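You operate a simulated robot arm through the tools that you are given. There is no shell and no other tool. Be economical: measure what you need, move in short steps, check, and stop when the job is done.

The job below is to be done with a simulated robot arm. You get a single attempt, and the scene is never put back.

## Task
Take the yellow cup and put it on top of the cream box on the top of the press bench. Take the red tin from the top of the tea table and put it on the clear spot on the display table. Stack the green box priced "$45" from the top of the tea table on top of the green box priced "$31". Put one of the tags from the top of the press bench on the newspaper. Put two of the small pots from the top of the press bench on the cubby y4. Press the green key three times. The order is free. Set down upright: tin, tag.

It is judged by the outcome, as a careful person would: the job done as asked, and still so three seconds after it is handed in. It fails if anything else is knocked over, pushed out of place, dropped, spilled or broken.

## Robot
A 6-joint arm with a two-finger parallel gripper on a trunk, on a base that drives. Base frame: it is fixed to the floor where the robot stands at the start and does not move with it; the origin is under the middle of the robot, x ahead of it, y to its left, z up; the surface under the hand at the start is at about z = 760. Units: mm, degrees, N and s.
With the tool pointing down near the work surface it reaches from about 280 to 680 mm from the robot's upright axis, wherever it stands. Its first joint turns from -166.0 to 166.0 degrees. Places, roughly: box [2000, 2500, 1000]; clear spot on the display table (20x23 cm) [100, 2280, 760]; cubby Y4 [-500, -2200, 600]; green box [500, 250, 750]; green key [1800, 2100, 900]; newspaper [1750, 1500, 750]; small pot [1750, 1250, 750]; tag [2000, 1750, 750]; tin [500, 250, 750]; yellow cup (6x6x5 cm) [500, -100, 800]. Payload 1.57 kg.
The TCP is the grasp point between the finger pads, 30 mm short of the fingertips. In the tool frame z runs along the fingers and y along their closing line. Largest opening 110 mm; finger width 24, thickness 12; the body of the gripper, 48 by 112 mm, starts 78 mm behind the TCP.
Orientation is that of the tool frame in the base frame, as a unit quaternion [w, x, y, z]. With the fingers straight down and closing along the base's y, the tool's x points along the base's -x, its y along +y and its z along -z.

## Interface
- The arm moves only by the tool arm_command. Its argument "deltas" is a list of rows, each a list of 7 numbers: the finger opening in mm, from 0 to 110, then the shift along the tool's x, y, z in mm, then the turn, a rotation vector about the tool's x, y, z in degrees. In form: [[fingers, tx, ty, tz, rx, ry, rz], ...]. A call has 1 to 12 rows; each row is the pose to reach, as a shift and turn from the pose commanded when the call began, along the tool's axes at that moment. A row lasts 0.2 s, in which the tool goes at most 50 mm and 8.6 degrees; a call with a longer step from one row to the next is refused whole, and so is a gripper value outside its range. A pose out of reach is approached as far as the arm can. The call stops where the force on the tool passes 40 N (or 10 N more than at its start, if that is more) or the arm is blocked; 0.2 s more then pass. Each finger travels about 108 mm/s and halts on what it meets, pressing with about 24 N; the grip force reading is that of the motor and also rises with nothing between the fingers. The clock runs only during rows and for 0.2 s after the last one: add rows that repeat a pose to give the fingers time. It gives the time, the measured TCP pose, the force on the tool (base axes), the opening and the grip force at its end, in the units of the frame above (readings bear some noise), with the torque about the TCP (base axes, N m) and any sound that the robot's microphone picked up.
- Cameras (640 x 400 px; columns grow to the right, rows downward): "scene" is now at [76.5, 140.3, 1525.7]; the picture's right is [-0.11, -0.99, 0.00], its down [-0.76, 0.09, -0.64] and it looks along [0.64, -0.07, -0.77] (base axes); focal length 281 px, centre (320, 200). "wrist" rides on the gripper at [70, 16, -141] in the tool frame; the picture's right is [-0.23, 0.97, 0.00], its down [-0.86, -0.20, -0.48] and it looks along [-0.47, -0.11, 0.88] (tool axes); focal length 222 px, centre (320, 200). There is no depth. A picture from a camera that has moved, and an enlarged one, comes with that camera's place and axes in the base frame and with its lens. The place of the scene camera against the robot may be out by one fixed shift of up to 25 mm in any direction.
- capture(camera): a new picture of that camera. No time passes.
- lift_body(by): slides the trunk up (or, below 0, down) by that many mm; the arm and the scene camera ride with it, the base frame stays. It gives what a move gives, with no picture.
- base_move(legs): drives the robot by 1 to 6 legs, each [ahead, left, turn to the left] in mm, mm and degrees, along the robot's own axes; the way and the turn of a leg run together, so that a leg with both is an arc; at most 1500 mm and 180 degrees a leg. The arm and the cameras ride along, it lands a little off, and it stops where it bumps. It gives what a move gives.
- turn_head(pan, tilt): turns the head with the scene camera to pan (to the left, within 120 degrees either way) and tilt (down, from -29 to 69), counted from straight ahead of the robot. It gives what a move gives.
- close_up(camera, box): a new picture of the part [left, top, right, bottom] of that camera's present view, enlarged. No time passes.
- hand_in(): hands the job in; it is judged then, once.

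Go step by step. Nothing tells you exact positions but the pictures and the camera data: compare them with the known pose of the tool, close in by small moves and look again before you grip or let go. The budget is 196 turns and 166 pictures, counting those below and the enlarged ones. Unless the task says otherwise, let go and move clear before handing in.

The tools are called after "Request:" as a command line: name --pt "numbers of a row" for each row, then --argument value for the rest, lists and objects as JSON in quotes. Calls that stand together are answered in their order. arm_command: Moves the arm, as the interface text tells. Its arguments: {"type":"object","properties":{"deltas":{"type":"array"}},"required":["deltas"]} The other tools are called the same way: lift_body (by) slides the trunk up or down; base_move (legs) drives the base; turn_head (pan, tilt) turns the head that bears the scene camera; capture (camera) takes a picture; close_up (camera, box) takes an enlarged picture of a part of a camera's view; hand_in () hands the job in.

At the start:

```text
clock: 0.0
position: [457.1, 105.6, 1068.3]
ee_rot: [0.0, 0.0, 1.0, 0.0]
contact_force: [0.1, 0.8, 0.4]
wrist_torque: [0.01, 0.0, -0.02]
grip_width: 109.8
gripper_force: 0.1
trunk travel left (down, up): [-125.0, 465.0]
robot x, y, heading: [1.3, 1.2, 0.1]
head pan, tilt: [-6.5, 49.9]
```

scene: 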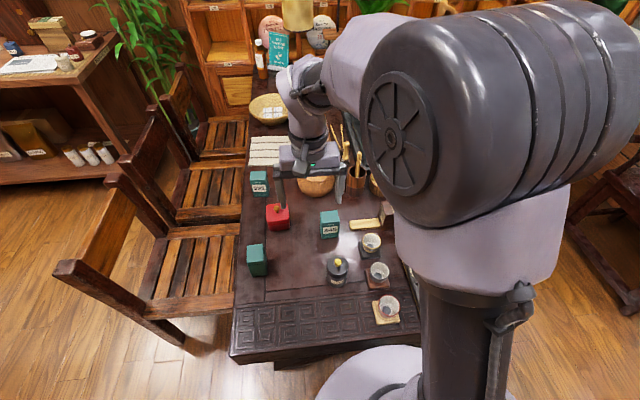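
wrist: 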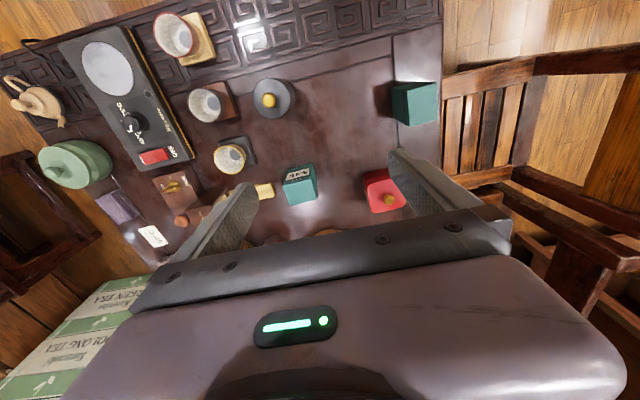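

I see the tea table with cups, a red tin and three green boxes. I'll enlarge the views to read the prices and tell the cups apart.

Request:
close_up --camera "scene" --box '[220, 150, 420, 350]'

Request:
close_up --camera "wrist" --box '[120, 0, 460, 260]'

```text
2.00 times, centred on (320, 250) of scene
camera zoom: at [76.5, 140.3, 1525.7], right [-0.11, -0.99, 0.0], down [-0.76, 0.09, -0.64], along [0.64, -0.07, -0.77], focal length 563 px, centre (320, 100)
```

zoom: 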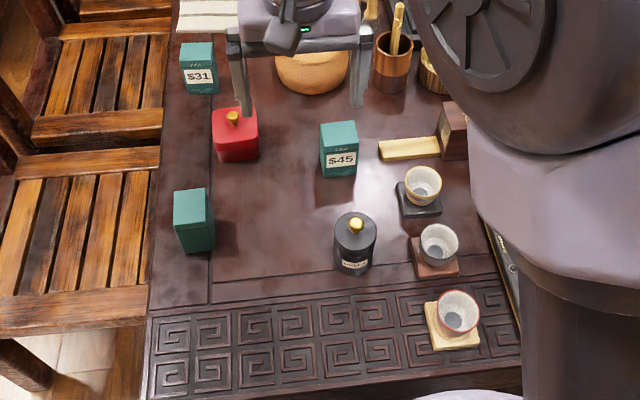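

```text
1.54 times, centred on (290, 130) of wrist
camera zoom: at [388.3, 122.5, 1210.2], right [0.23, 0.97, 0.0], down [0.86, -0.2, 0.48], along [0.47, -0.11, -0.88], focal length 342 px, centre (366, 308)
```

zoom: 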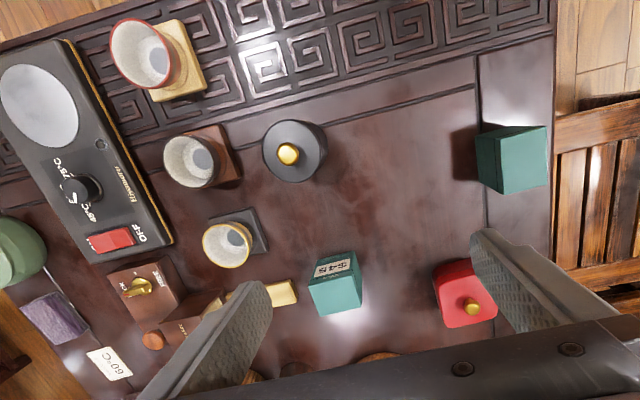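

The "$45" and "$31" boxes and the yellow-rimmed cup on the black coaster are identified; the "$31" box looks far off, at about x≈790. I'll check the floor room around my base and look around.

Request:
turn_head --pan 30 --tilt 69

Request:
capture --camera "scene"

Request:
turn_head --pan 60 --tilt 25

Request:
capture --camera "scene"

Request:
turn_head --pan -80 --tilt 35

Request:
capture --camera "scene"

```text
clock: 1.0
position: [457.0, 106.4, 1066.3]
ee_rot: [0.0, 0.001, 1.0, -0.001]
contact_force: [-0.4, 0.4, -0.2]
wrist_torque: [0.0, 0.0, 0.02]
grip_width: 110.1
gripper_force: 0.1
trunk travel left (down, up): [-125.0, 465.0]
robot x, y, heading: [-2.8, -1.0, 0.3]
head pan, tilt: [30.0, 68.8]
```

```text
161 pictures are left
camera scene: at [48.4, 176.9, 1503.7], right [0.5, -0.87, 0.0], down [-0.81, -0.47, -0.36], along [0.31, 0.18, -0.93], focal length 281 px, centre (320, 200)
```

scene: 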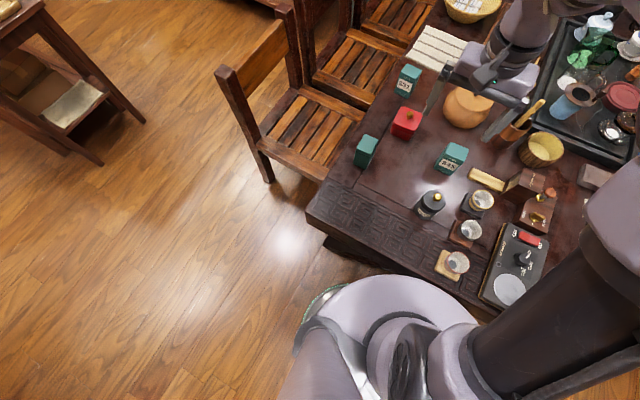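

```text
clock: 2.1
position: [458.0, 105.4, 1068.0]
ee_rot: [0.0, 0.0, 1.0, 0.0]
contact_force: [-1.0, -0.3, -0.8]
wrist_torque: [-0.01, -0.04, -0.02]
grip_width: 109.9
gripper_force: 0.1
trunk travel left (down, up): [-125.0, 465.0]
robot x, y, heading: [-2.2, 0.4, -0.1]
head pan, tilt: [60.0, 25.0]
```

```text
160 pictures are left
camera scene: at [46.0, 228.8, 1563.0], right [0.87, -0.5, 0.0], down [-0.21, -0.37, -0.91], along [0.45, 0.78, -0.42], focal length 281 px, centre (320, 200)
```

scene: 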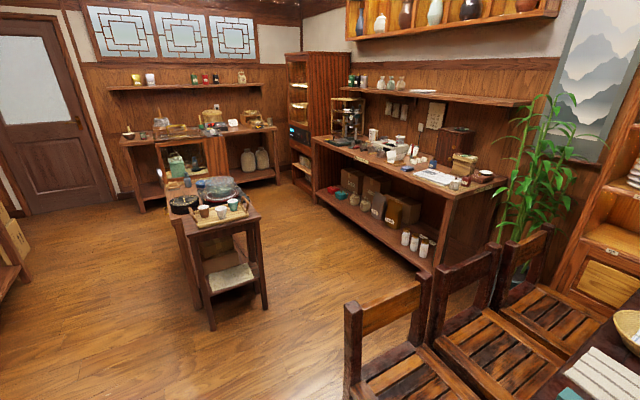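

```text
clock: 4.4
position: [456.9, 106.6, 1067.6]
ee_rot: [0.0, 0.0, 1.0, 0.001]
contact_force: [-0.5, 0.4, -0.5]
wrist_torque: [0.01, 0.0, -0.01]
grip_width: 110.0
gripper_force: 0.0
trunk travel left (down, up): [-125.0, 465.0]
robot x, y, heading: [1.2, -1.4, -0.0]
head pan, tilt: [-80.0, 35.0]
```

```text
159 pictures are left
camera scene: at [15.2, 62.3, 1547.3], right [-0.98, -0.17, 0.0], down [-0.1, 0.56, -0.82], along [0.14, -0.81, -0.57], focal length 281 px, centre (320, 200)
```

scene: 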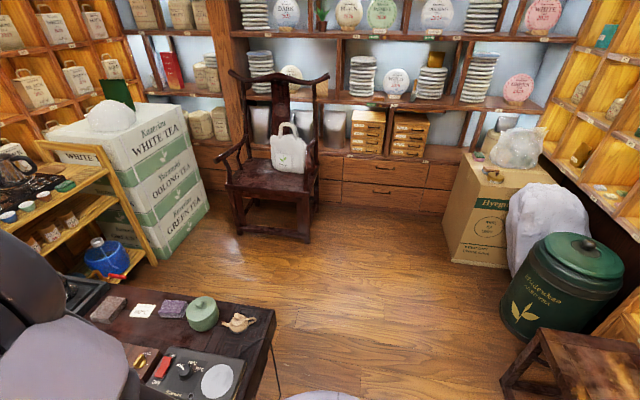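

The room layout matches the given places. Now I'll move the hand forward and left so the wrist camera can locate the "$31" and "$45" boxes.

Request:
arm_command --pt "110 -30 30 0 0 0 0" --pt "110 -60 60 0 0 0 0" --pt "110 -90 90 0 0 0 0" --pt "110 -90 90 0 0 0 0"

Request:
capture --camera "wrist"

Request:
turn_head --pan 0 --tilt 45

Request:
capture --camera "scene"

```text
clock: 5.4
position: [550.1, 195.1, 1067.4]
ee_rot: [0.0, 0.0, 1.0, 0.0]
contact_force: [-0.1, 0.1, -0.2]
wrist_torque: [0.02, -0.02, 0.03]
grip_width: 109.9
gripper_force: 0.1
trunk travel left (down, up): [-125.0, 465.0]
robot x, y, heading: [-3.7, -0.9, 0.1]
head pan, tilt: [-80.0, 35.0]
```

```text
158 pictures are left
camera wrist: at [480.0, 212.0, 1208.8], right [0.23, 0.97, 0.0], down [0.86, -0.2, 0.48], along [0.47, -0.11, -0.88], focal length 222 px, centre (320, 200)
```

wrist: 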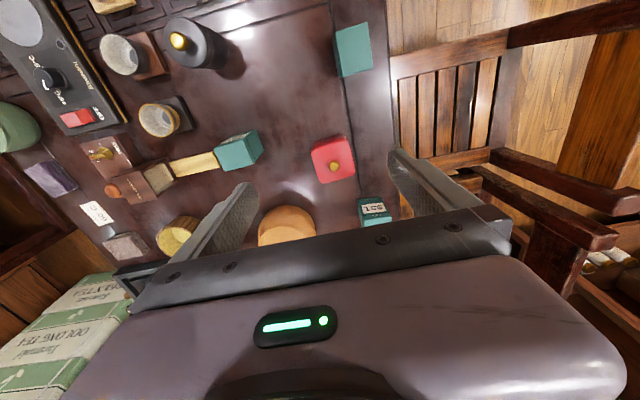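

```text
clock: 6.9
position: [550.3, 194.8, 1066.5]
ee_rot: [0.001, 0.0, 1.0, 0.0]
contact_force: [-0.5, 0.4, 0.1]
wrist_torque: [-0.02, -0.01, -0.01]
grip_width: 110.3
gripper_force: 0.0
trunk travel left (down, up): [-125.0, 465.0]
robot x, y, heading: [1.7, 2.0, 0.0]
head pan, tilt: [0.0, 45.0]
```

```text
157 pictures are left
camera scene: at [81.2, 149.0, 1532.5], right [0.0, -1.0, 0.0], down [-0.71, 0.0, -0.71], along [0.71, 0.0, -0.71], focal length 281 px, centre (320, 200)
```

scene: 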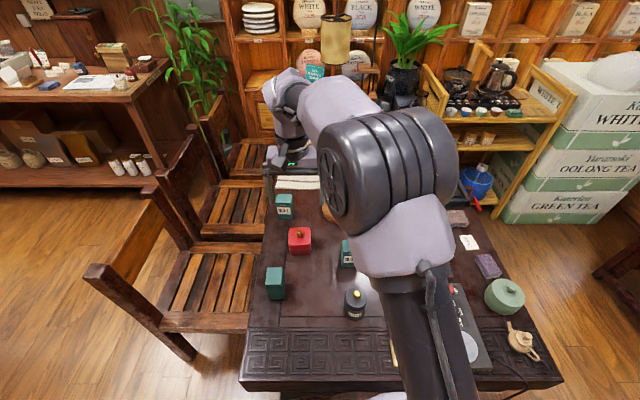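

I estimate the "$45" box top at about (557, 47, 840) and the "$31" box at about (752, 258, 835), which is beyond straight-down reach. I'll shift the base left a little and use a pitched tool, which keeps the box upright while gaining reach.

Request:
base_move --legs '[[0, 130, 0]]'

Request:
arm_command --pt "110 30 -45 0 0 8 0" --pt "110 60 -90 0 0 16 0" --pt "110 90 -135 0 0 24 0" --pt "110 120 -180 0 0 32 0" --pt "110 150 -225 20 0 40 0" --pt "110 180 -270 40 0 40 0" --pt "110 180 -275 60 0 40 0"

Request:
capture --camera "wrist"

Request:
capture --camera "scene"

```text
clock: 8.2
position: [549.8, 324.2, 1067.9]
ee_rot: [0.0, 0.0, 1.0, -0.001]
contact_force: [-0.7, -0.5, -1.3]
wrist_torque: [-0.03, 0.01, -0.01]
grip_width: 109.9
gripper_force: 0.0
trunk travel left (down, up): [-125.0, 465.0]
robot x, y, heading: [-2.0, 130.2, 0.0]
head pan, tilt: [0.0, 45.0]
```

```text
refused: row 1 steps farther than a row can; nothing moved
```

```text
156 pictures are left
camera wrist: at [480.0, 342.1, 1208.7], right [0.23, 0.97, 0.0], down [0.86, -0.2, 0.48], along [0.47, -0.11, -0.88], focal length 222 px, centre (320, 200)
```

wrist: 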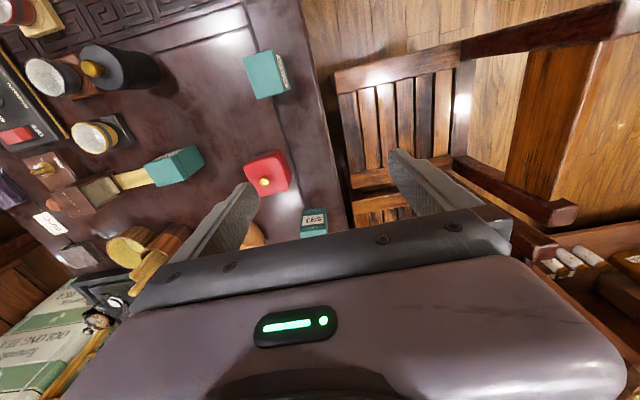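

```text
155 pictures are left
camera scene: at [81.3, 279.6, 1532.4], right [0.0, -1.0, 0.0], down [-0.71, 0.0, -0.71], along [0.71, 0.0, -0.71], focal length 281 px, centre (320, 200)
```

scene: 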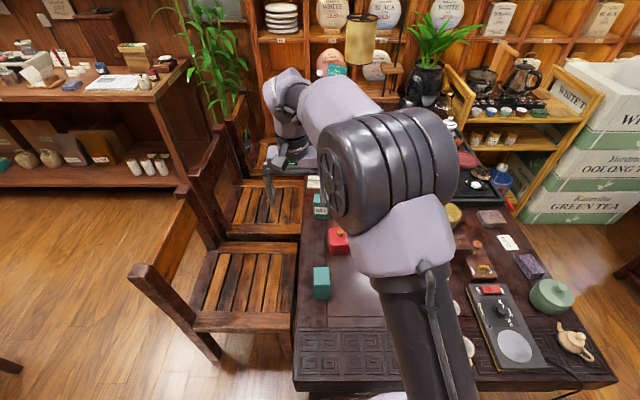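

Row spacing was too big; I'll redo it in smaller steps, with a negative pitch so the fingers point ahead.

Request:
arm_command --pt "110 11 -35 10 0 -8 0" --pt "110 22 -70 20 0 -16 0" --pt "110 33 -105 30 0 -24 0" --pt "110 44 -140 40 0 -32 0" --pt "110 55 -175 50 0 -40 0" --pt "110 66 -210 60 0 -40 0" --pt "110 78 -245 75 0 -40 0" --pt "110 89 -277 90 0 -40 0" --pt "110 89 -277 90 0 -40 0"

Request:
capture --camera "wrist"

Request:
capture --camera "scene"

```text
clock: 10.2
position: [419.4, 136.0, 1012.3]
ee_rot: [0.299, 0.003, 0.954, -0.017]
contact_force: [-0.4, -0.1, 0.0]
wrist_torque: [-0.01, -0.03, 0.01]
grip_width: 110.1
gripper_force: 0.1
out of reach, approached as far as the arm can: row 5, 6, 7, 8
trunk travel left (down, up): [-125.0, 465.0]
robot x, y, heading: [-2.1, 130.1, -0.5]
head pan, tilt: [0.0, 45.0]
```

```text
154 pictures are left
camera wrist: at [281.9, 155.6, 1088.5], right [0.2, 0.97, 0.1], down [0.43, -0.18, 0.89], along [0.88, -0.14, -0.45], focal length 222 px, centre (320, 200)
```

wrist: 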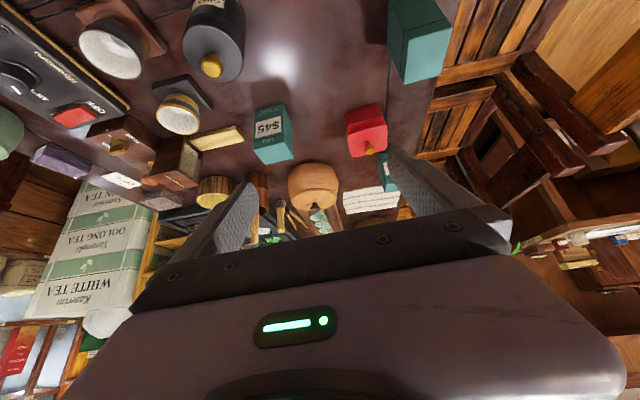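

```text
153 pictures are left
camera scene: at [81.9, 278.7, 1532.5], right [0.0, -1.0, 0.0], down [-0.71, 0.0, -0.71], along [0.71, 0.0, -0.71], focal length 281 px, centre (320, 200)
```

scene: 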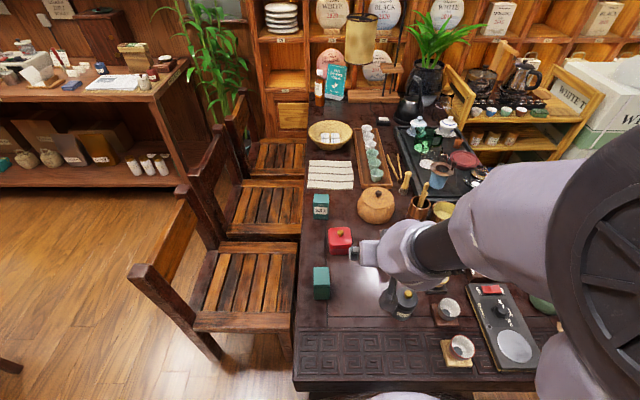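

The pitched tool needs more distance than I have here, so I'll back the base off for the pick.

Request:
base_move --legs '[[-140, -30, 0]]'

Request:
arm_command --pt "110 0 0 0 0 0 0" --pt "110 0 0 0 0 0 0"

```text
clock: 11.5
position: [280.8, 105.1, 1012.0]
ee_rot: [0.3, 0.003, 0.954, -0.017]
contact_force: [-0.6, -1.0, 1.1]
wrist_torque: [0.0, -0.02, 0.0]
grip_width: 109.6
gripper_force: 0.2
trunk travel left (down, up): [-125.0, 465.0]
robot x, y, heading: [-139.3, 98.2, -0.2]
head pan, tilt: [0.0, 45.0]
```

```text
clock: 12.1
position: [282.0, 105.6, 1012.7]
ee_rot: [0.3, 0.004, 0.954, -0.017]
contact_force: [-0.2, 0.1, -0.2]
wrist_torque: [-0.02, 0.01, -0.02]
grip_width: 110.0
gripper_force: 0.0
trunk travel left (down, up): [-125.0, 465.0]
robot x, y, heading: [-135.4, 99.3, -0.0]
head pan, tilt: [0.0, 45.0]
```

Request:
arm_command --pt "110 -22 -10 39 -2 0 0" --pt "110 -43 -20 78 -2 0 0" --pt "110 -65 -30 117 -2 0 0" --pt "110 -86 -41 156 -2 0 0" --pt "110 -108 -51 195 -2 0 0" --pt "110 -108 -51 195 -2 0 0"

Request:
capture --camera "wrist"

Request:
capture --camera "scene"

```text
clock: 13.5
position: [480.8, 48.8, 914.6]
ee_rot: [0.3, -0.001, 0.954, 0.0]
contact_force: [0.4, -0.1, -0.8]
wrist_torque: [0.01, 0.01, -0.01]
grip_width: 110.1
gripper_force: 0.1
out of reach, approached as far as the arm can: row 1, 2, 3, 4
trunk travel left (down, up): [-125.0, 465.0]
robot x, y, heading: [-137.2, 102.1, -0.2]
head pan, tilt: [0.0, 45.0]
```

```text
152 pictures are left
camera wrist: at [342.2, 65.0, 992.8], right [0.18, 0.97, 0.13], down [0.43, -0.2, 0.88], along [0.88, -0.11, -0.45], focal length 222 px, centre (320, 200)
```

wrist: 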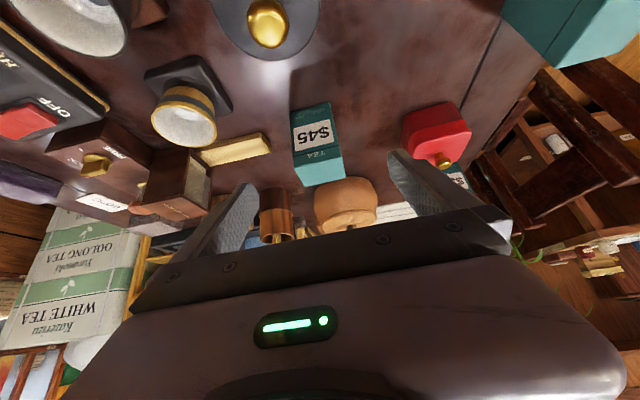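

```text
151 pictures are left
camera scene: at [-56.6, 248.8, 1532.6], right [0.0, -1.0, 0.0], down [-0.71, 0.0, -0.71], along [0.71, 0.0, -0.71], focal length 281 px, centre (320, 200)
```

scene: 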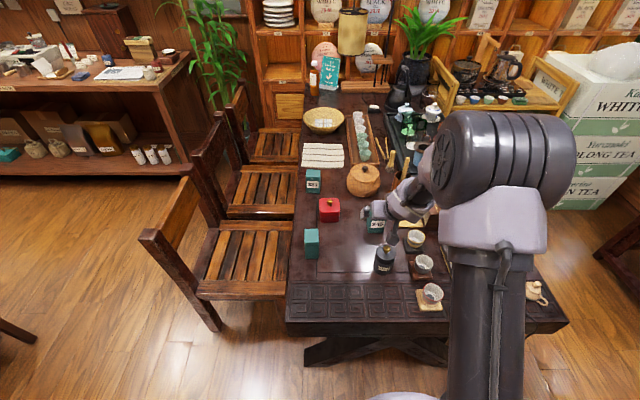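

The "$45" box is square to me: about x 537–598, y 22–72, z 760–838. I'll narrow the fingers to clear the stick, go in, and grip.

Request:
arm_command --pt "80 0 0 0 0 0 0" --pt "80 -3 -2 40 0 0 0" --pt "80 -5 -2 80 0 0 0" --pt "80 -6 -2 110 0 0 0" --pt "80 -6 -2 137 0 0 0" --pt "80 -6 -2 137 0 0 0"

Request:
capture --camera "wrist"

```text
clock: 14.9
position: [563.7, 46.4, 807.2]
ee_rot: [0.3, -0.002, 0.954, 0.0]
contact_force: [-0.2, -0.3, -0.1]
wrist_torque: [0.03, -0.01, 0.01]
grip_width: 80.2
gripper_force: 0.0
trunk travel left (down, up): [-125.0, 465.0]
robot x, y, heading: [-138.9, 97.8, -0.2]
head pan, tilt: [0.0, 45.0]
```

```text
150 pictures are left
camera wrist: at [426.0, 62.8, 884.6], right [0.18, 0.97, 0.13], down [0.43, -0.2, 0.88], along [0.88, -0.11, -0.45], focal length 222 px, centre (320, 200)
```

wrist: 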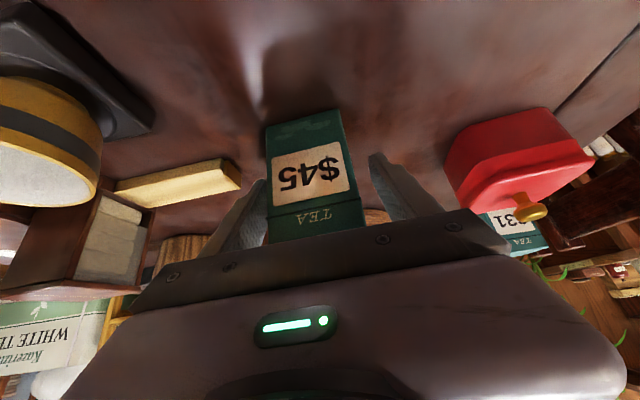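

Request:
arm_command --pt "30 0 0 0 0 0 0" --pt "30 0 0 0 0 0 0" --pt "30 0 0 0 0 0 0" --pt "30 -23 0 -33 0 0 0" --pt "30 -46 0 -66 0 0 0" --pt "30 -69 0 -98 0 0 0" --pt "30 -92 0 -131 0 0 0"

Request:
capture --camera "wrist"

```text
clock: 16.5
position: [563.8, 44.7, 967.2]
ee_rot: [0.3, -0.003, 0.954, 0.0]
contact_force: [0.2, -0.3, -0.2]
wrist_torque: [-0.02, 0.03, -0.01]
grip_width: 30.3
gripper_force: 0.0
trunk travel left (down, up): [-125.0, 465.0]
robot x, y, heading: [-137.1, 95.8, -0.1]
head pan, tilt: [0.0, 45.0]
```

```text
149 pictures are left
camera wrist: at [425.1, 61.3, 1044.3], right [0.18, 0.97, 0.13], down [0.43, -0.2, 0.88], along [0.88, -0.11, -0.45], focal length 222 px, centre (320, 200)
```

wrist: 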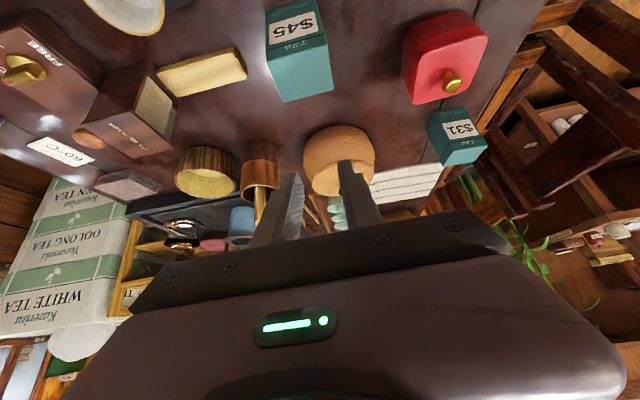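

The box stayed put; the fingers held nothing. I'll re-enter, centred on x≈549, close fully and check the grip before lifting.

Request:
arm_command --pt "90 12 2 8 0 0 0" --pt "90 35 2 40 0 0 0" --pt "90 58 2 72 0 0 0" --pt "90 81 2 104 0 0 0" --pt "90 101 2 124 0 0 0" --pt "90 101 2 124 0 0 0"

Request:
arm_command --pt "0 0 0 0 0 0 0" --pt "0 0 0 0 0 0 0" --pt "0 0 0 0 0 0 0"

Request:
capture --camera "wrist"

```text
clock: 17.9
position: [550.8, 48.4, 806.3]
ee_rot: [0.3, -0.003, 0.954, 0.0]
contact_force: [0.1, -0.2, -0.8]
wrist_torque: [0.0, 0.01, 0.02]
grip_width: 90.1
gripper_force: 0.1
trunk travel left (down, up): [-125.0, 465.0]
robot x, y, heading: [-137.4, 102.5, -0.1]
head pan, tilt: [0.0, 45.0]
```

```text
clock: 18.7
position: [550.9, 49.0, 807.3]
ee_rot: [0.301, -0.003, 0.954, 0.0]
contact_force: [0.6, 0.0, 0.1]
wrist_torque: [0.02, 0.05, -0.01]
grip_width: 53.8
gripper_force: 24.1
trunk travel left (down, up): [-125.0, 465.0]
robot x, y, heading: [-135.6, 101.1, 0.1]
head pan, tilt: [0.0, 45.0]
```

```text
148 pictures are left
camera wrist: at [413.4, 65.0, 883.4], right [0.18, 0.97, 0.13], down [0.43, -0.2, 0.88], along [0.88, -0.11, -0.45], focal length 222 px, centre (320, 200)
```

wrist: 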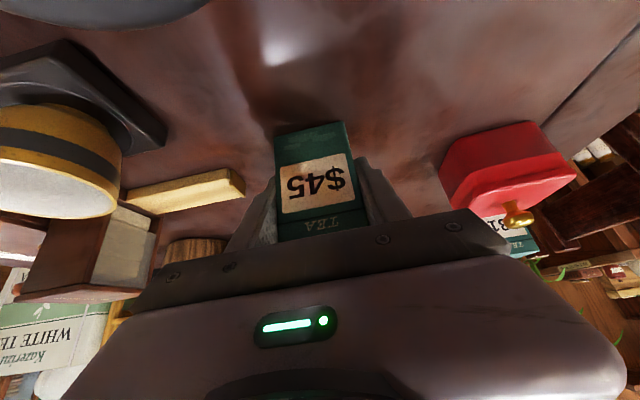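

Gripped at 54 mm with full force. Lifting straight up.

Request:
arm_command --pt "0 -11 0 -16 0 0 0" --pt "0 -34 0 -49 0 0 0" --pt "0 -57 0 -82 0 0 0" --pt "0 -80 0 -115 0 0 0" --pt "0 -97 0 -139 0 0 0"

Request:
capture --camera "wrist"

```text
clock: 19.9
position: [552.2, 48.0, 977.4]
ee_rot: [0.298, -0.003, 0.954, 0.0]
contact_force: [0.3, -0.6, -0.3]
wrist_torque: [0.0, 0.01, 0.01]
grip_width: 53.9
gripper_force: 24.4
trunk travel left (down, up): [-125.0, 465.0]
robot x, y, heading: [-135.8, 103.5, -0.0]
head pan, tilt: [0.0, 45.0]
```

```text
147 pictures are left
camera wrist: at [413.8, 63.9, 1054.7], right [0.18, 0.97, 0.13], down [0.43, -0.2, 0.88], along [0.88, -0.11, -0.45], focal length 222 px, centre (320, 200)
```

wrist: 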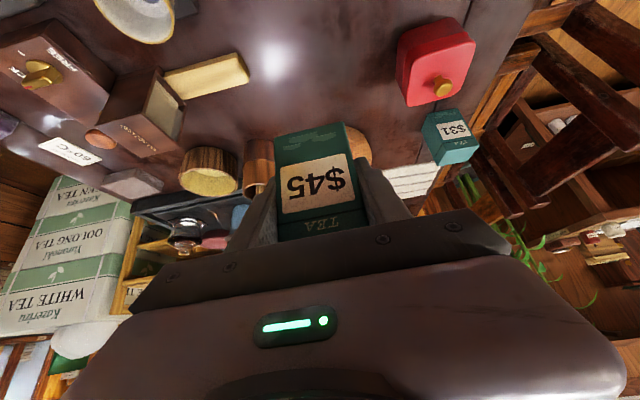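

The "$45" box is held. Enlarging on the "$31" box for its exact place.

Request:
close_up --camera "wrist" --box '[380, 80, 540, 180]'

```text
4.00 times, centred on (460, 130) of wrist
camera zoom: at [413.8, 63.9, 1054.7], right [0.18, 0.97, 0.13], down [0.43, -0.2, 0.88], along [0.88, -0.11, -0.45], focal length 888 px, centre (-240, 480)
```

zoom: 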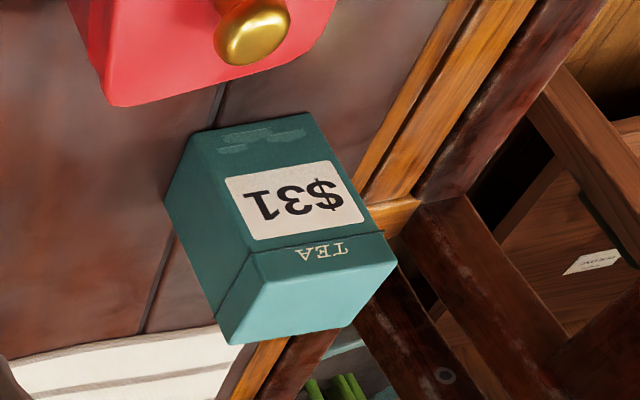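

The "$31" box centre is near (755, 262), with its top at about z≈845. I'll swing the held box left at this height, then drive ahead and a bit left.

Request:
arm_command --pt "0 -9 40 -13 0 0 0" --pt "0 -17 80 -25 0 0 0" --pt "0 -17 120 -25 0 0 0" --pt "0 -17 160 -25 0 0 0" --pt "0 -17 185 -25 0 0 0"

Request:
base_move --legs '[[140, 30, 0]]'

Request:
capture --camera "wrist"

Request:
capture --camera "scene"

```text
clock: 21.1
position: [525.0, 169.4, 975.3]
ee_rot: [0.31, -0.019, 0.95, 0.041]
contact_force: [-0.6, 0.0, -0.5]
wrist_torque: [-0.01, -0.02, -0.01]
grip_width: 53.9
gripper_force: 24.0
out of reach, approached as far as the arm can: row 1, 2, 3, 4, 5
trunk travel left (down, up): [-125.0, 465.0]
robot x, y, heading: [-136.5, 97.9, -0.2]
head pan, tilt: [0.0, 45.0]
```

```text
clock: 22.4
position: [663.5, 198.6, 976.2]
ee_rot: [0.31, -0.018, 0.95, 0.041]
contact_force: [-1.4, -0.3, -1.3]
wrist_torque: [0.02, 0.06, 0.0]
grip_width: 53.8
gripper_force: 23.6
trunk travel left (down, up): [-125.0, 465.0]
robot x, y, heading: [5.3, 124.8, 0.1]
head pan, tilt: [0.0, 45.0]
```

```text
145 pictures are left
camera wrist: at [523.8, 201.7, 1050.1], right [0.13, 0.97, 0.2], down [0.42, -0.23, 0.88], along [0.9, -0.03, -0.44], focal length 222 px, centre (320, 200)
```

wrist: 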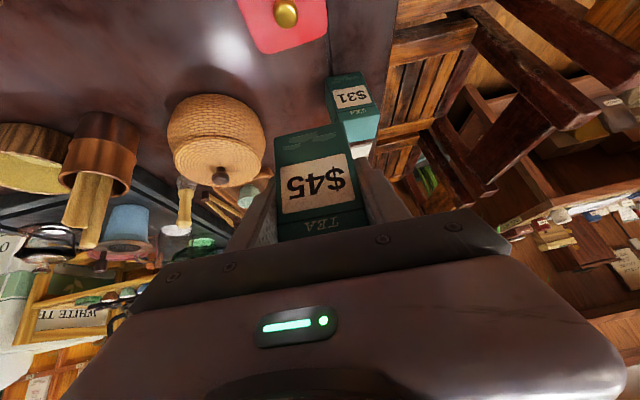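

```text
144 pictures are left
camera scene: at [83.0, 278.8, 1532.4], right [0.0, -1.0, 0.0], down [-0.71, 0.0, -0.71], along [0.71, 0.0, -0.71], focal length 281 px, centre (320, 200)
```

scene: 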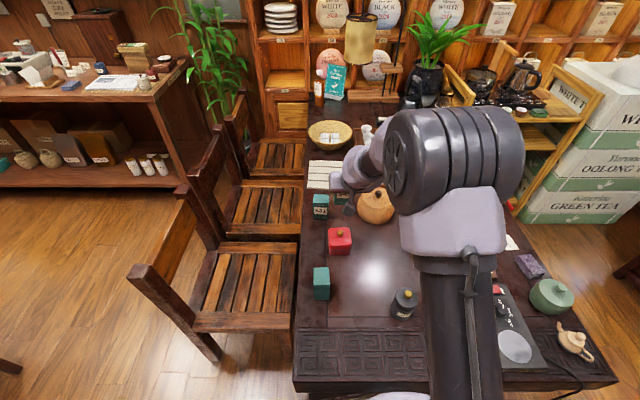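

I'll correct the slight yaw and approach to just in front of and above the "$31" box.

Request:
arm_command --pt "0 -12 30 18 2.5 0.6 0.3" --pt "0 -24 60 36 5.1 1.2 0.6" --pt "0 -24 60 36 5.1 1.2 0.6"

Request:
capture --camera "wrist"

Request:
close_up --camera "scene" --box '[260, 120, 420, 220]'

```text
clock: 23.2
position: [675.9, 205.3, 943.1]
ee_rot: [0.308, -0.011, 0.95, 0.042]
contact_force: [-0.3, 0.4, 0.4]
wrist_torque: [0.0, 0.0, 0.0]
grip_width: 53.6
gripper_force: 23.6
out of reach, approached as far as the arm can: row 1, 2, 3
trunk travel left (down, up): [-125.0, 465.0]
robot x, y, heading: [0.3, 130.8, 0.1]
head pan, tilt: [0.0, 45.0]
```

```text
143 pictures are left
camera wrist: at [535.1, 209.6, 1018.2], right [0.14, 0.97, 0.21], down [0.42, -0.24, 0.87], along [0.9, -0.03, -0.44], focal length 222 px, centre (320, 200)
```

wrist: 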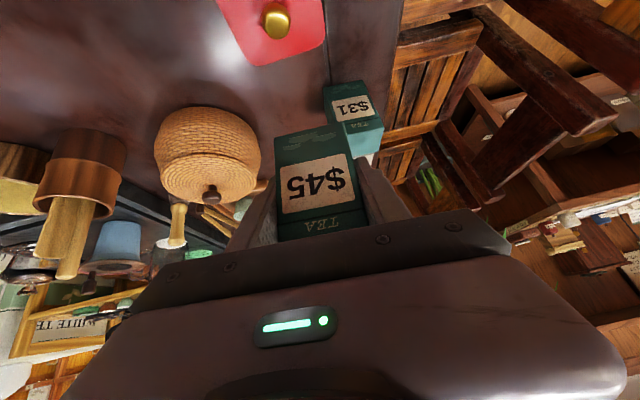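

```text
4.00 times, centred on (340, 170) of scene
camera zoom: at [81.4, 278.4, 1532.6], right [0.0, -1.0, 0.0], down [-0.71, 0.0, -0.71], along [0.71, 0.0, -0.71], focal length 1125 px, centre (240, 320)
```

zoom: 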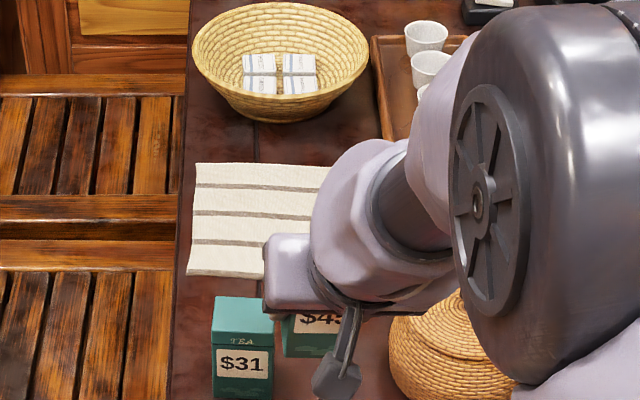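

The arm is near a wrist alignment limit when it swings sideways with this pitch, so I'll slide the base left and let it carry the box into line with the "$31" box.

Request:
base_move --legs '[[0, 75, 0]]'

Request:
arm_command --pt "0 0 0 0 2.5 0.5 0.3" --pt "0 0 0 0 4.8 0.9 0.5" --pt "0 0 0 0 4.8 0.9 0.5"

Request:
capture --camera "wrist"

Request:
close_up --camera "scene" --box '[260, 120, 420, 220]'

```text
clock: 24.3
position: [674.8, 280.0, 942.6]
ee_rot: [0.308, -0.012, 0.95, 0.042]
contact_force: [0.3, 0.1, -0.5]
wrist_torque: [-0.01, 0.04, -0.01]
grip_width: 53.7
gripper_force: 24.0
trunk travel left (down, up): [-125.0, 465.0]
robot x, y, heading: [1.7, 207.8, 0.1]
head pan, tilt: [0.0, 45.0]
```

```text
clock: 25.1
position: [669.6, 258.4, 935.6]
ee_rot: [0.3, 0.004, 0.953, 0.036]
contact_force: [0.0, 0.0, -0.8]
wrist_torque: [0.02, 0.03, -0.03]
grip_width: 53.6
gripper_force: 23.7
out of reach, approached as far as the arm can: row 1, 2, 3
trunk travel left (down, up): [-125.0, 465.0]
robot x, y, heading: [2.1, 206.8, -0.3]
head pan, tilt: [0.0, 45.0]
```

```text
141 pictures are left
camera wrist: at [530.9, 266.0, 1014.4], right [0.17, 0.96, 0.2], down [0.43, -0.26, 0.87], along [0.89, -0.06, -0.46], focal length 222 px, centre (320, 200)
```

wrist: 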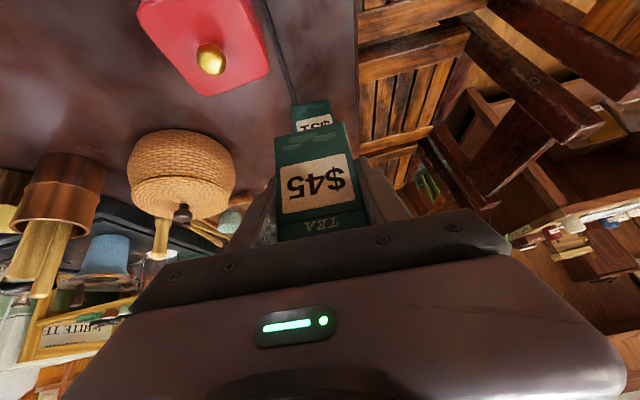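

```text
4.00 times, centred on (340, 170) of scene
camera zoom: at [82.1, 351.6, 1532.5], right [0.0, -1.0, 0.0], down [-0.71, 0.0, -0.71], along [0.71, 0.0, -0.71], focal length 1125 px, centre (240, 320)
```

zoom: 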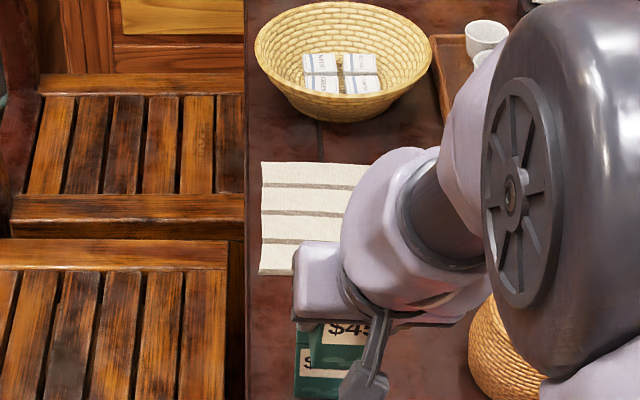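

Request:
arm_command --pt "0 -22 1 18 1.3 0 -0.6" --pt "0 -44 1 36 2.6 0 -1.2" --pt "0 -67 2 54 3.8 0 -1.7" --pt "0 -67 2 54 3.8 0 -1.7"

Request:
capture --camera "wrist"

Request:
close_up --camera "scene" --box '[240, 120, 400, 220]'

```text
clock: 26.1
position: [736.1, 228.6, 917.5]
ee_rot: [0.306, -0.011, 0.951, 0.028]
contact_force: [-0.3, -0.6, -0.9]
wrist_torque: [0.01, 0.01, 0.0]
grip_width: 53.7
gripper_force: 23.8
out of reach, approached as far as the arm can: row 1, 2, 3, 4
trunk travel left (down, up): [-125.0, 465.0]
robot x, y, heading: [4.4, 203.3, 0.1]
head pan, tilt: [0.0, 45.0]
```

```text
139 pictures are left
camera wrist: at [596.3, 236.0, 993.7], right [0.15, 0.97, 0.18], down [0.42, -0.23, 0.88], along [0.89, -0.05, -0.45], focal length 222 px, centre (320, 200)
```

wrist: 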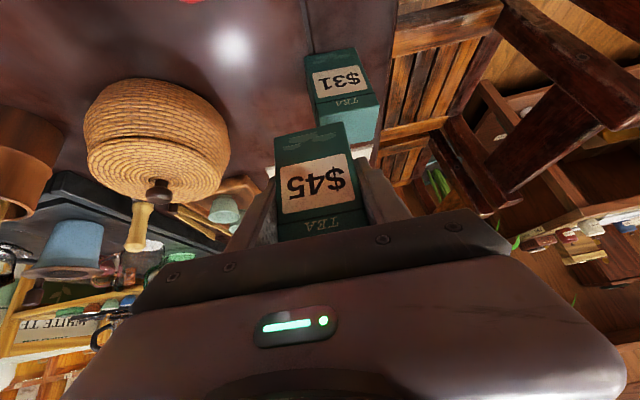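

```text
4.00 times, centred on (320, 170) of scene
camera zoom: at [82.1, 351.4, 1532.5], right [0.0, -1.0, 0.0], down [-0.71, 0.0, -0.71], along [0.71, 0.0, -0.71], focal length 1125 px, centre (320, 320)
```

zoom: 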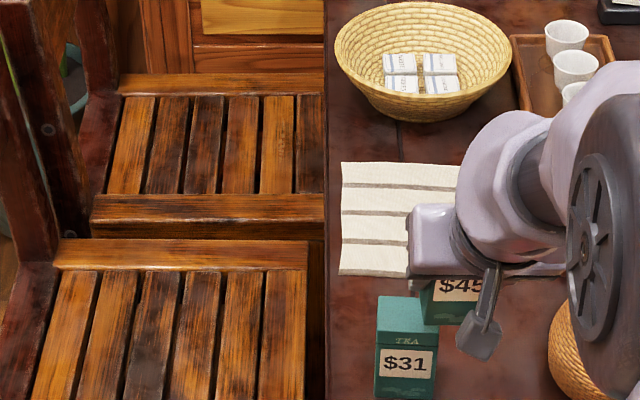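

The arm behaves better when the target lies slightly to the right of the robot's axis, as in the pick. I'll move the base further left and back slightly.

Request:
base_move --legs '[[-35, 115, 0]]'

Request:
arm_command --pt "0 0 -40 0 1 0 -0.5" --pt "0 0 -75 0 2.5 0.5 -1" --pt "0 0 -75 0 3.4 0.5 -1" --pt "0 0 -75 0 3.4 0.5 -1"

Request:
turn_head --pan 0 --tilt 55

Request:
capture --camera "scene"

```text
clock: 27.3
position: [700.8, 345.3, 918.5]
ee_rot: [0.307, -0.011, 0.951, 0.028]
contact_force: [-0.2, -0.2, 0.0]
wrist_torque: [-0.03, 0.03, -0.01]
grip_width: 53.8
gripper_force: 23.5
trunk travel left (down, up): [-125.0, 465.0]
robot x, y, heading: [-36.2, 321.6, 0.0]
head pan, tilt: [0.0, 45.0]
```

```text
clock: 28.3
position: [701.8, 268.9, 914.7]
ee_rot: [0.302, -0.009, 0.953, -0.003]
contact_force: [-0.1, 0.0, -0.4]
wrist_torque: [0.01, 0.01, 0.03]
grip_width: 53.8
gripper_force: 24.2
trunk travel left (down, up): [-125.0, 465.0]
robot x, y, heading: [-33.6, 319.4, 0.2]
head pan, tilt: [0.0, 45.0]
```

```text
clock: 29.1
position: [703.2, 268.8, 914.7]
ee_rot: [0.302, -0.01, 0.953, -0.003]
contact_force: [0.3, 0.1, -1.0]
wrist_torque: [-0.01, -0.02, 0.01]
grip_width: 53.7
gripper_force: 23.7
trunk travel left (down, up): [-125.0, 465.0]
robot x, y, heading: [-36.1, 317.2, -0.2]
head pan, tilt: [0.0, 55.0]
```

```text
137 pictures are left
camera scene: at [37.9, 467.5, 1519.1], right [0.0, -1.0, 0.0], down [-0.82, 0.0, -0.57], along [0.57, 0.0, -0.82], focal length 281 px, centre (320, 200)
```

scene: 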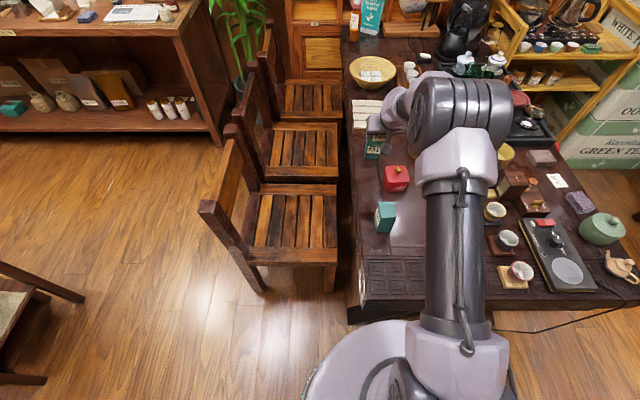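

That works: reach and orientation are good now. Looking closely at the alignment.

Request:
close_up --camera "wrist" --box '[220, 40, 460, 240]'

Request:
close_up --camera "scene" --box '[340, 90, 440, 190]'

```text
2.00 times, centred on (340, 140) of wrist
camera zoom: at [563.8, 284.6, 990.4], right [0.17, 0.98, 0.12], down [0.43, -0.18, 0.89], along [0.89, -0.1, -0.45], focal length 444 px, centre (280, 320)
```

zoom: 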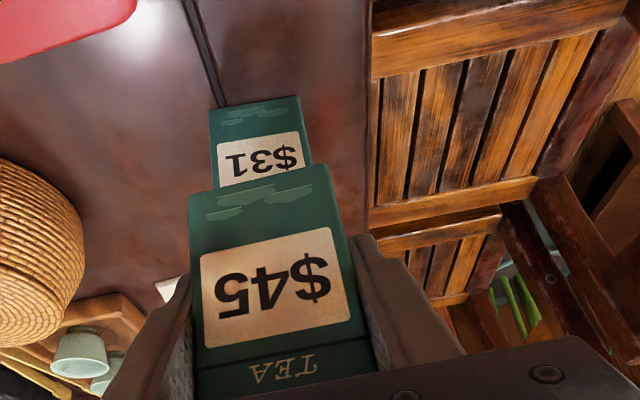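

```text
4.00 times, centred on (390, 140) of scene
camera zoom: at [37.9, 467.5, 1519.1], right [0.0, -1.0, 0.0], down [-0.82, 0.0, -0.57], along [0.57, 0.0, -0.82], focal length 1125 px, centre (40, 440)
```

zoom: 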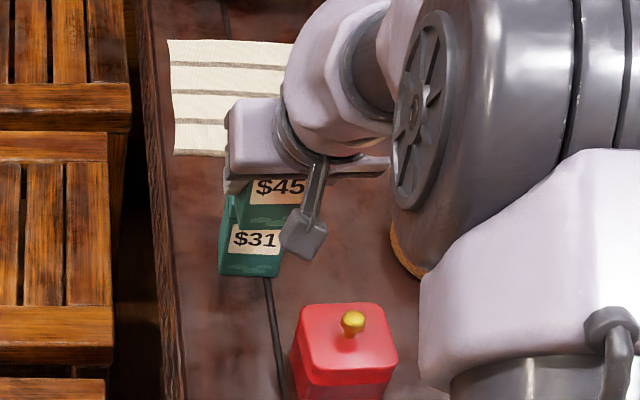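

The estimates agree: the "$31" front face is at x≈740, centred on y≈265, and the boxes are about 80 mm tall. Moving directly above it, a little high.

Request:
arm_command --pt "0 -12 -1 13 0 0 0.4" --pt "0 -24 -2 26 0 0 0.8" --pt "0 -34 -3 37 0 0 1.1" --pt "0 -34 -3 37 0 0 1.1"

Request:
close_up --camera "wrist" --box '[220, 40, 460, 240]'

Request:
close_up --camera "scene" --box '[340, 90, 440, 190]'

```text
clock: 30.1
position: [744.6, 263.5, 902.6]
ee_rot: [0.305, -0.003, 0.952, 0.004]
contact_force: [-0.6, -0.4, -1.3]
wrist_torque: [-0.02, 0.0, 0.0]
grip_width: 53.6
gripper_force: 23.5
out of reach, approached as far as the arm can: row 3, 4
trunk travel left (down, up): [-125.0, 465.0]
robot x, y, heading: [-33.5, 319.8, -0.0]
head pan, tilt: [0.0, 55.0]
```

```text
2.00 times, centred on (340, 140) of wrist
camera zoom: at [606.3, 278.8, 977.3], right [0.18, 0.97, 0.14], down [0.42, -0.2, 0.89], along [0.89, -0.1, -0.44], focal length 444 px, centre (280, 320)
```

zoom: 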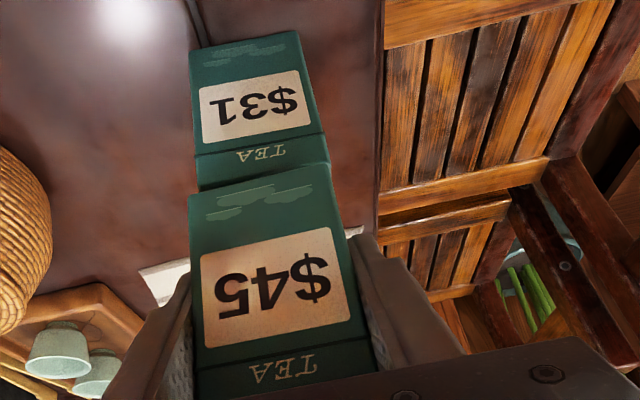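

```text
4.00 times, centred on (390, 140) of scene
camera zoom: at [38.1, 467.5, 1519.1], right [0.0, -1.0, 0.0], down [-0.82, 0.0, -0.57], along [0.57, 0.0, -0.82], focal length 1125 px, centre (40, 440)
```

zoom: 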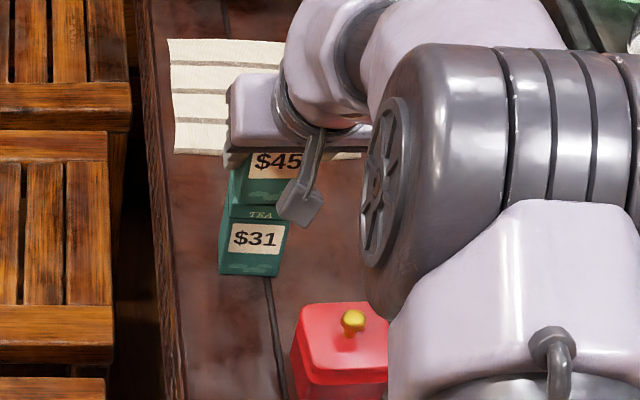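

Nearly aligned: I need about 5 mm more ahead and 2 mm left. The arm is at full reach, so I'll nudge the base ahead and then correct.

Request:
base_move --legs '[[20, 0, 0]]'

Request:
arm_command --pt "0 0 0 0 0 0 0"

```text
clock: 30.8
position: [766.0, 264.0, 901.5]
ee_rot: [0.305, -0.003, 0.952, 0.003]
contact_force: [0.6, 1.1, -0.8]
wrist_torque: [-0.01, 0.0, 0.02]
grip_width: 53.7
gripper_force: 23.3
trunk travel left (down, up): [-125.0, 465.0]
robot x, y, heading: [-15.1, 321.6, -0.2]
head pan, tilt: [0.0, 55.0]
```

```text
clock: 31.2
position: [764.8, 263.7, 900.6]
ee_rot: [0.305, -0.003, 0.952, 0.003]
contact_force: [0.3, 0.5, -0.5]
wrist_torque: [0.0, -0.02, 0.03]
grip_width: 53.8
gripper_force: 23.8
trunk travel left (down, up): [-125.0, 465.0]
robot x, y, heading: [-11.8, 315.2, -0.2]
head pan, tilt: [0.0, 55.0]
```

Request:
arm_command --pt "0 8 1 -1 0 0.2 0" --pt "0 17 2 -1 0 0.5 0" --pt "0 17 2 -1 0 0.5 0"

Request:
close_up --camera "wrist" --box '[220, 40, 460, 240]'

Request:
close_up --camera "scene" --box '[340, 90, 440, 190]'

```text
clock: 32.0
position: [751.6, 266.4, 893.5]
ee_rot: [0.302, -0.003, 0.953, 0.002]
contact_force: [2.5, -1.3, 7.4]
wrist_torque: [-0.2, -0.25, 0.04]
grip_width: 53.9
gripper_force: 24.1
trunk travel left (down, up): [-125.0, 465.0]
robot x, y, heading: [-12.7, 320.5, -0.1]
head pan, tilt: [0.0, 55.0]
```

```text
2.00 times, centred on (340, 140) of wrist
camera zoom: at [612.4, 280.9, 970.7], right [0.18, 0.97, 0.14], down [0.42, -0.2, 0.88], along [0.89, -0.1, -0.45], focal length 444 px, centre (280, 320)
```

zoom: 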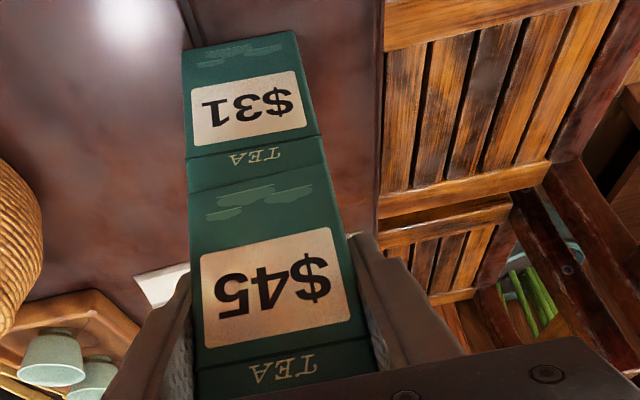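

```text
4.00 times, centred on (390, 140) of scene
camera zoom: at [57.4, 467.5, 1519.2], right [0.0, -1.0, 0.0], down [-0.82, 0.0, -0.57], along [0.57, 0.0, -0.82], focal length 1125 px, centre (40, 440)
```

zoom: 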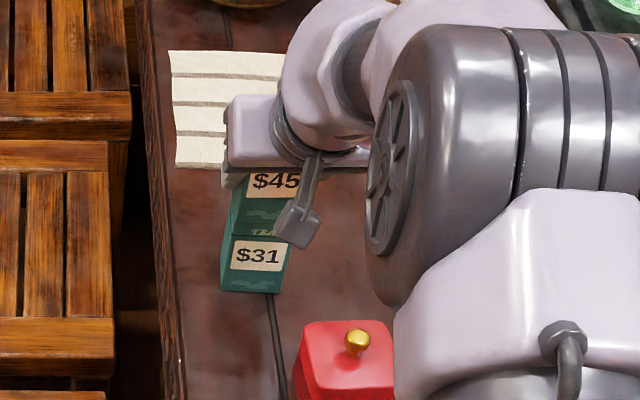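

The faces line up and I feel about 7 N of contact: the box is resting on the "$31" box. Releasing and withdrawing along the fingers.

Request:
arm_command --pt "60 0 0 0 0 0 0" --pt "75 0 0 0 0 0 0" --pt "75 0 0 0 0 0 0" --pt "75 0 0 -30 0 0 0" --pt "75 0 0 -70 0 0 0" --pt "75 0 0 -110 0 0 0"

Request:
capture --camera "wrist"

Request:
capture --camera "scene"

```text
clock: 33.4
position: [686.4, 263.5, 984.1]
ee_rot: [0.302, -0.003, 0.953, 0.003]
contact_force: [0.4, -0.7, -0.2]
wrist_torque: [0.03, -0.01, 0.0]
grip_width: 75.0
gripper_force: 0.1
trunk travel left (down, up): [-125.0, 465.0]
robot x, y, heading: [-16.5, 318.8, 0.1]
head pan, tilt: [0.0, 55.0]
```

```text
130 pictures are left
camera wrist: at [548.2, 278.9, 1060.7], right [0.18, 0.97, 0.14], down [0.43, -0.2, 0.88], along [0.89, -0.1, -0.45], focal length 222 px, centre (320, 200)
```

wrist: 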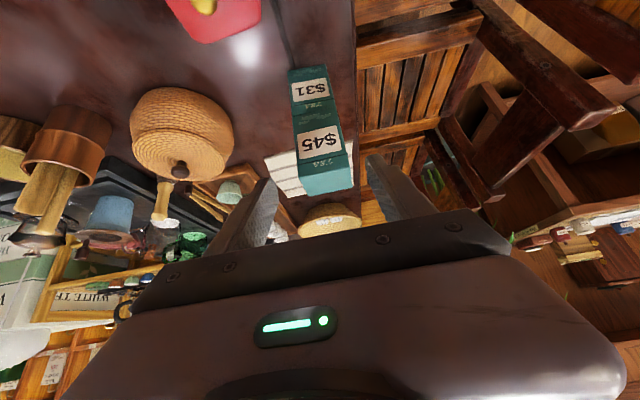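

```text
129 pictures are left
camera scene: at [57.3, 467.5, 1519.1], right [0.0, -1.0, 0.0], down [-0.82, 0.0, -0.57], along [0.57, 0.0, -0.82], focal length 281 px, centre (320, 200)
```

scene: 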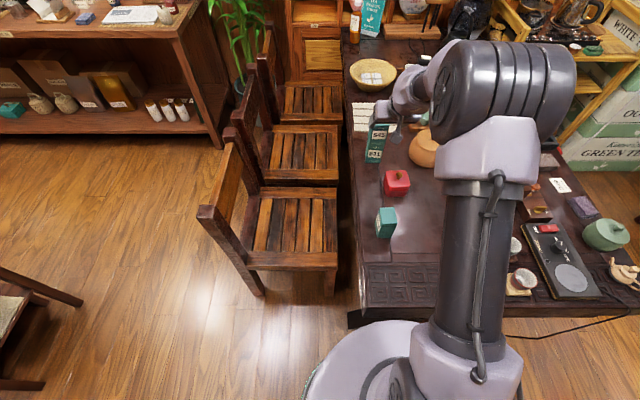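

The stack stands well. Next is the red tin: returning the tool to vertical above it at around (613, 205).

Request:
arm_command --pt "110 10 -5 -20 0 7 0" --pt "110 20 -20 -40 0 14 0" --pt "110 30 -35 -60 0 21 0" --pt "110 40 -50 -66 0 28 0" --pt "110 43 -58 -66 0 35 0" --pt "110 43 -58 -66 0 35 0"

Request:
capture --camera "wrist"

```text
clock: 34.8
position: [553.0, 162.7, 973.4]
ee_rot: [0.04, -0.029, 0.999, 0.023]
contact_force: [0.2, 0.5, 0.3]
wrist_torque: [0.01, 0.0, -0.03]
grip_width: 110.2
gripper_force: 0.1
out of reach, approached as far as the arm can: row 1, 2, 3, 4, 5, 6
trunk travel left (down, up): [-125.0, 465.0]
robot x, y, heading: [-18.5, 322.6, -0.1]
head pan, tilt: [0.0, 55.0]
```

```text
128 pictures are left
camera wrist: at [472.2, 166.8, 1110.0], right [0.17, 0.98, 0.06], down [0.83, -0.17, 0.54], along [0.54, -0.04, -0.84], focal length 222 px, centre (320, 200)
```

wrist: 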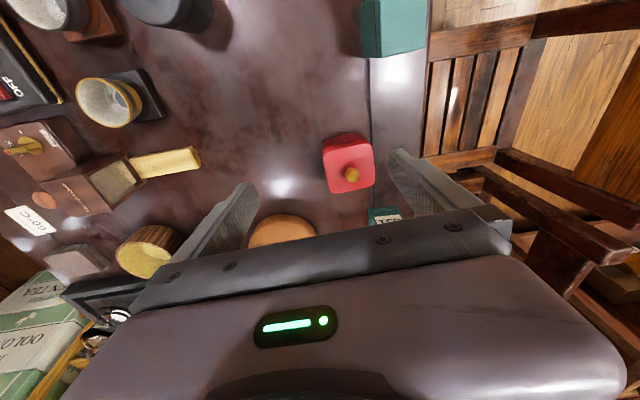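

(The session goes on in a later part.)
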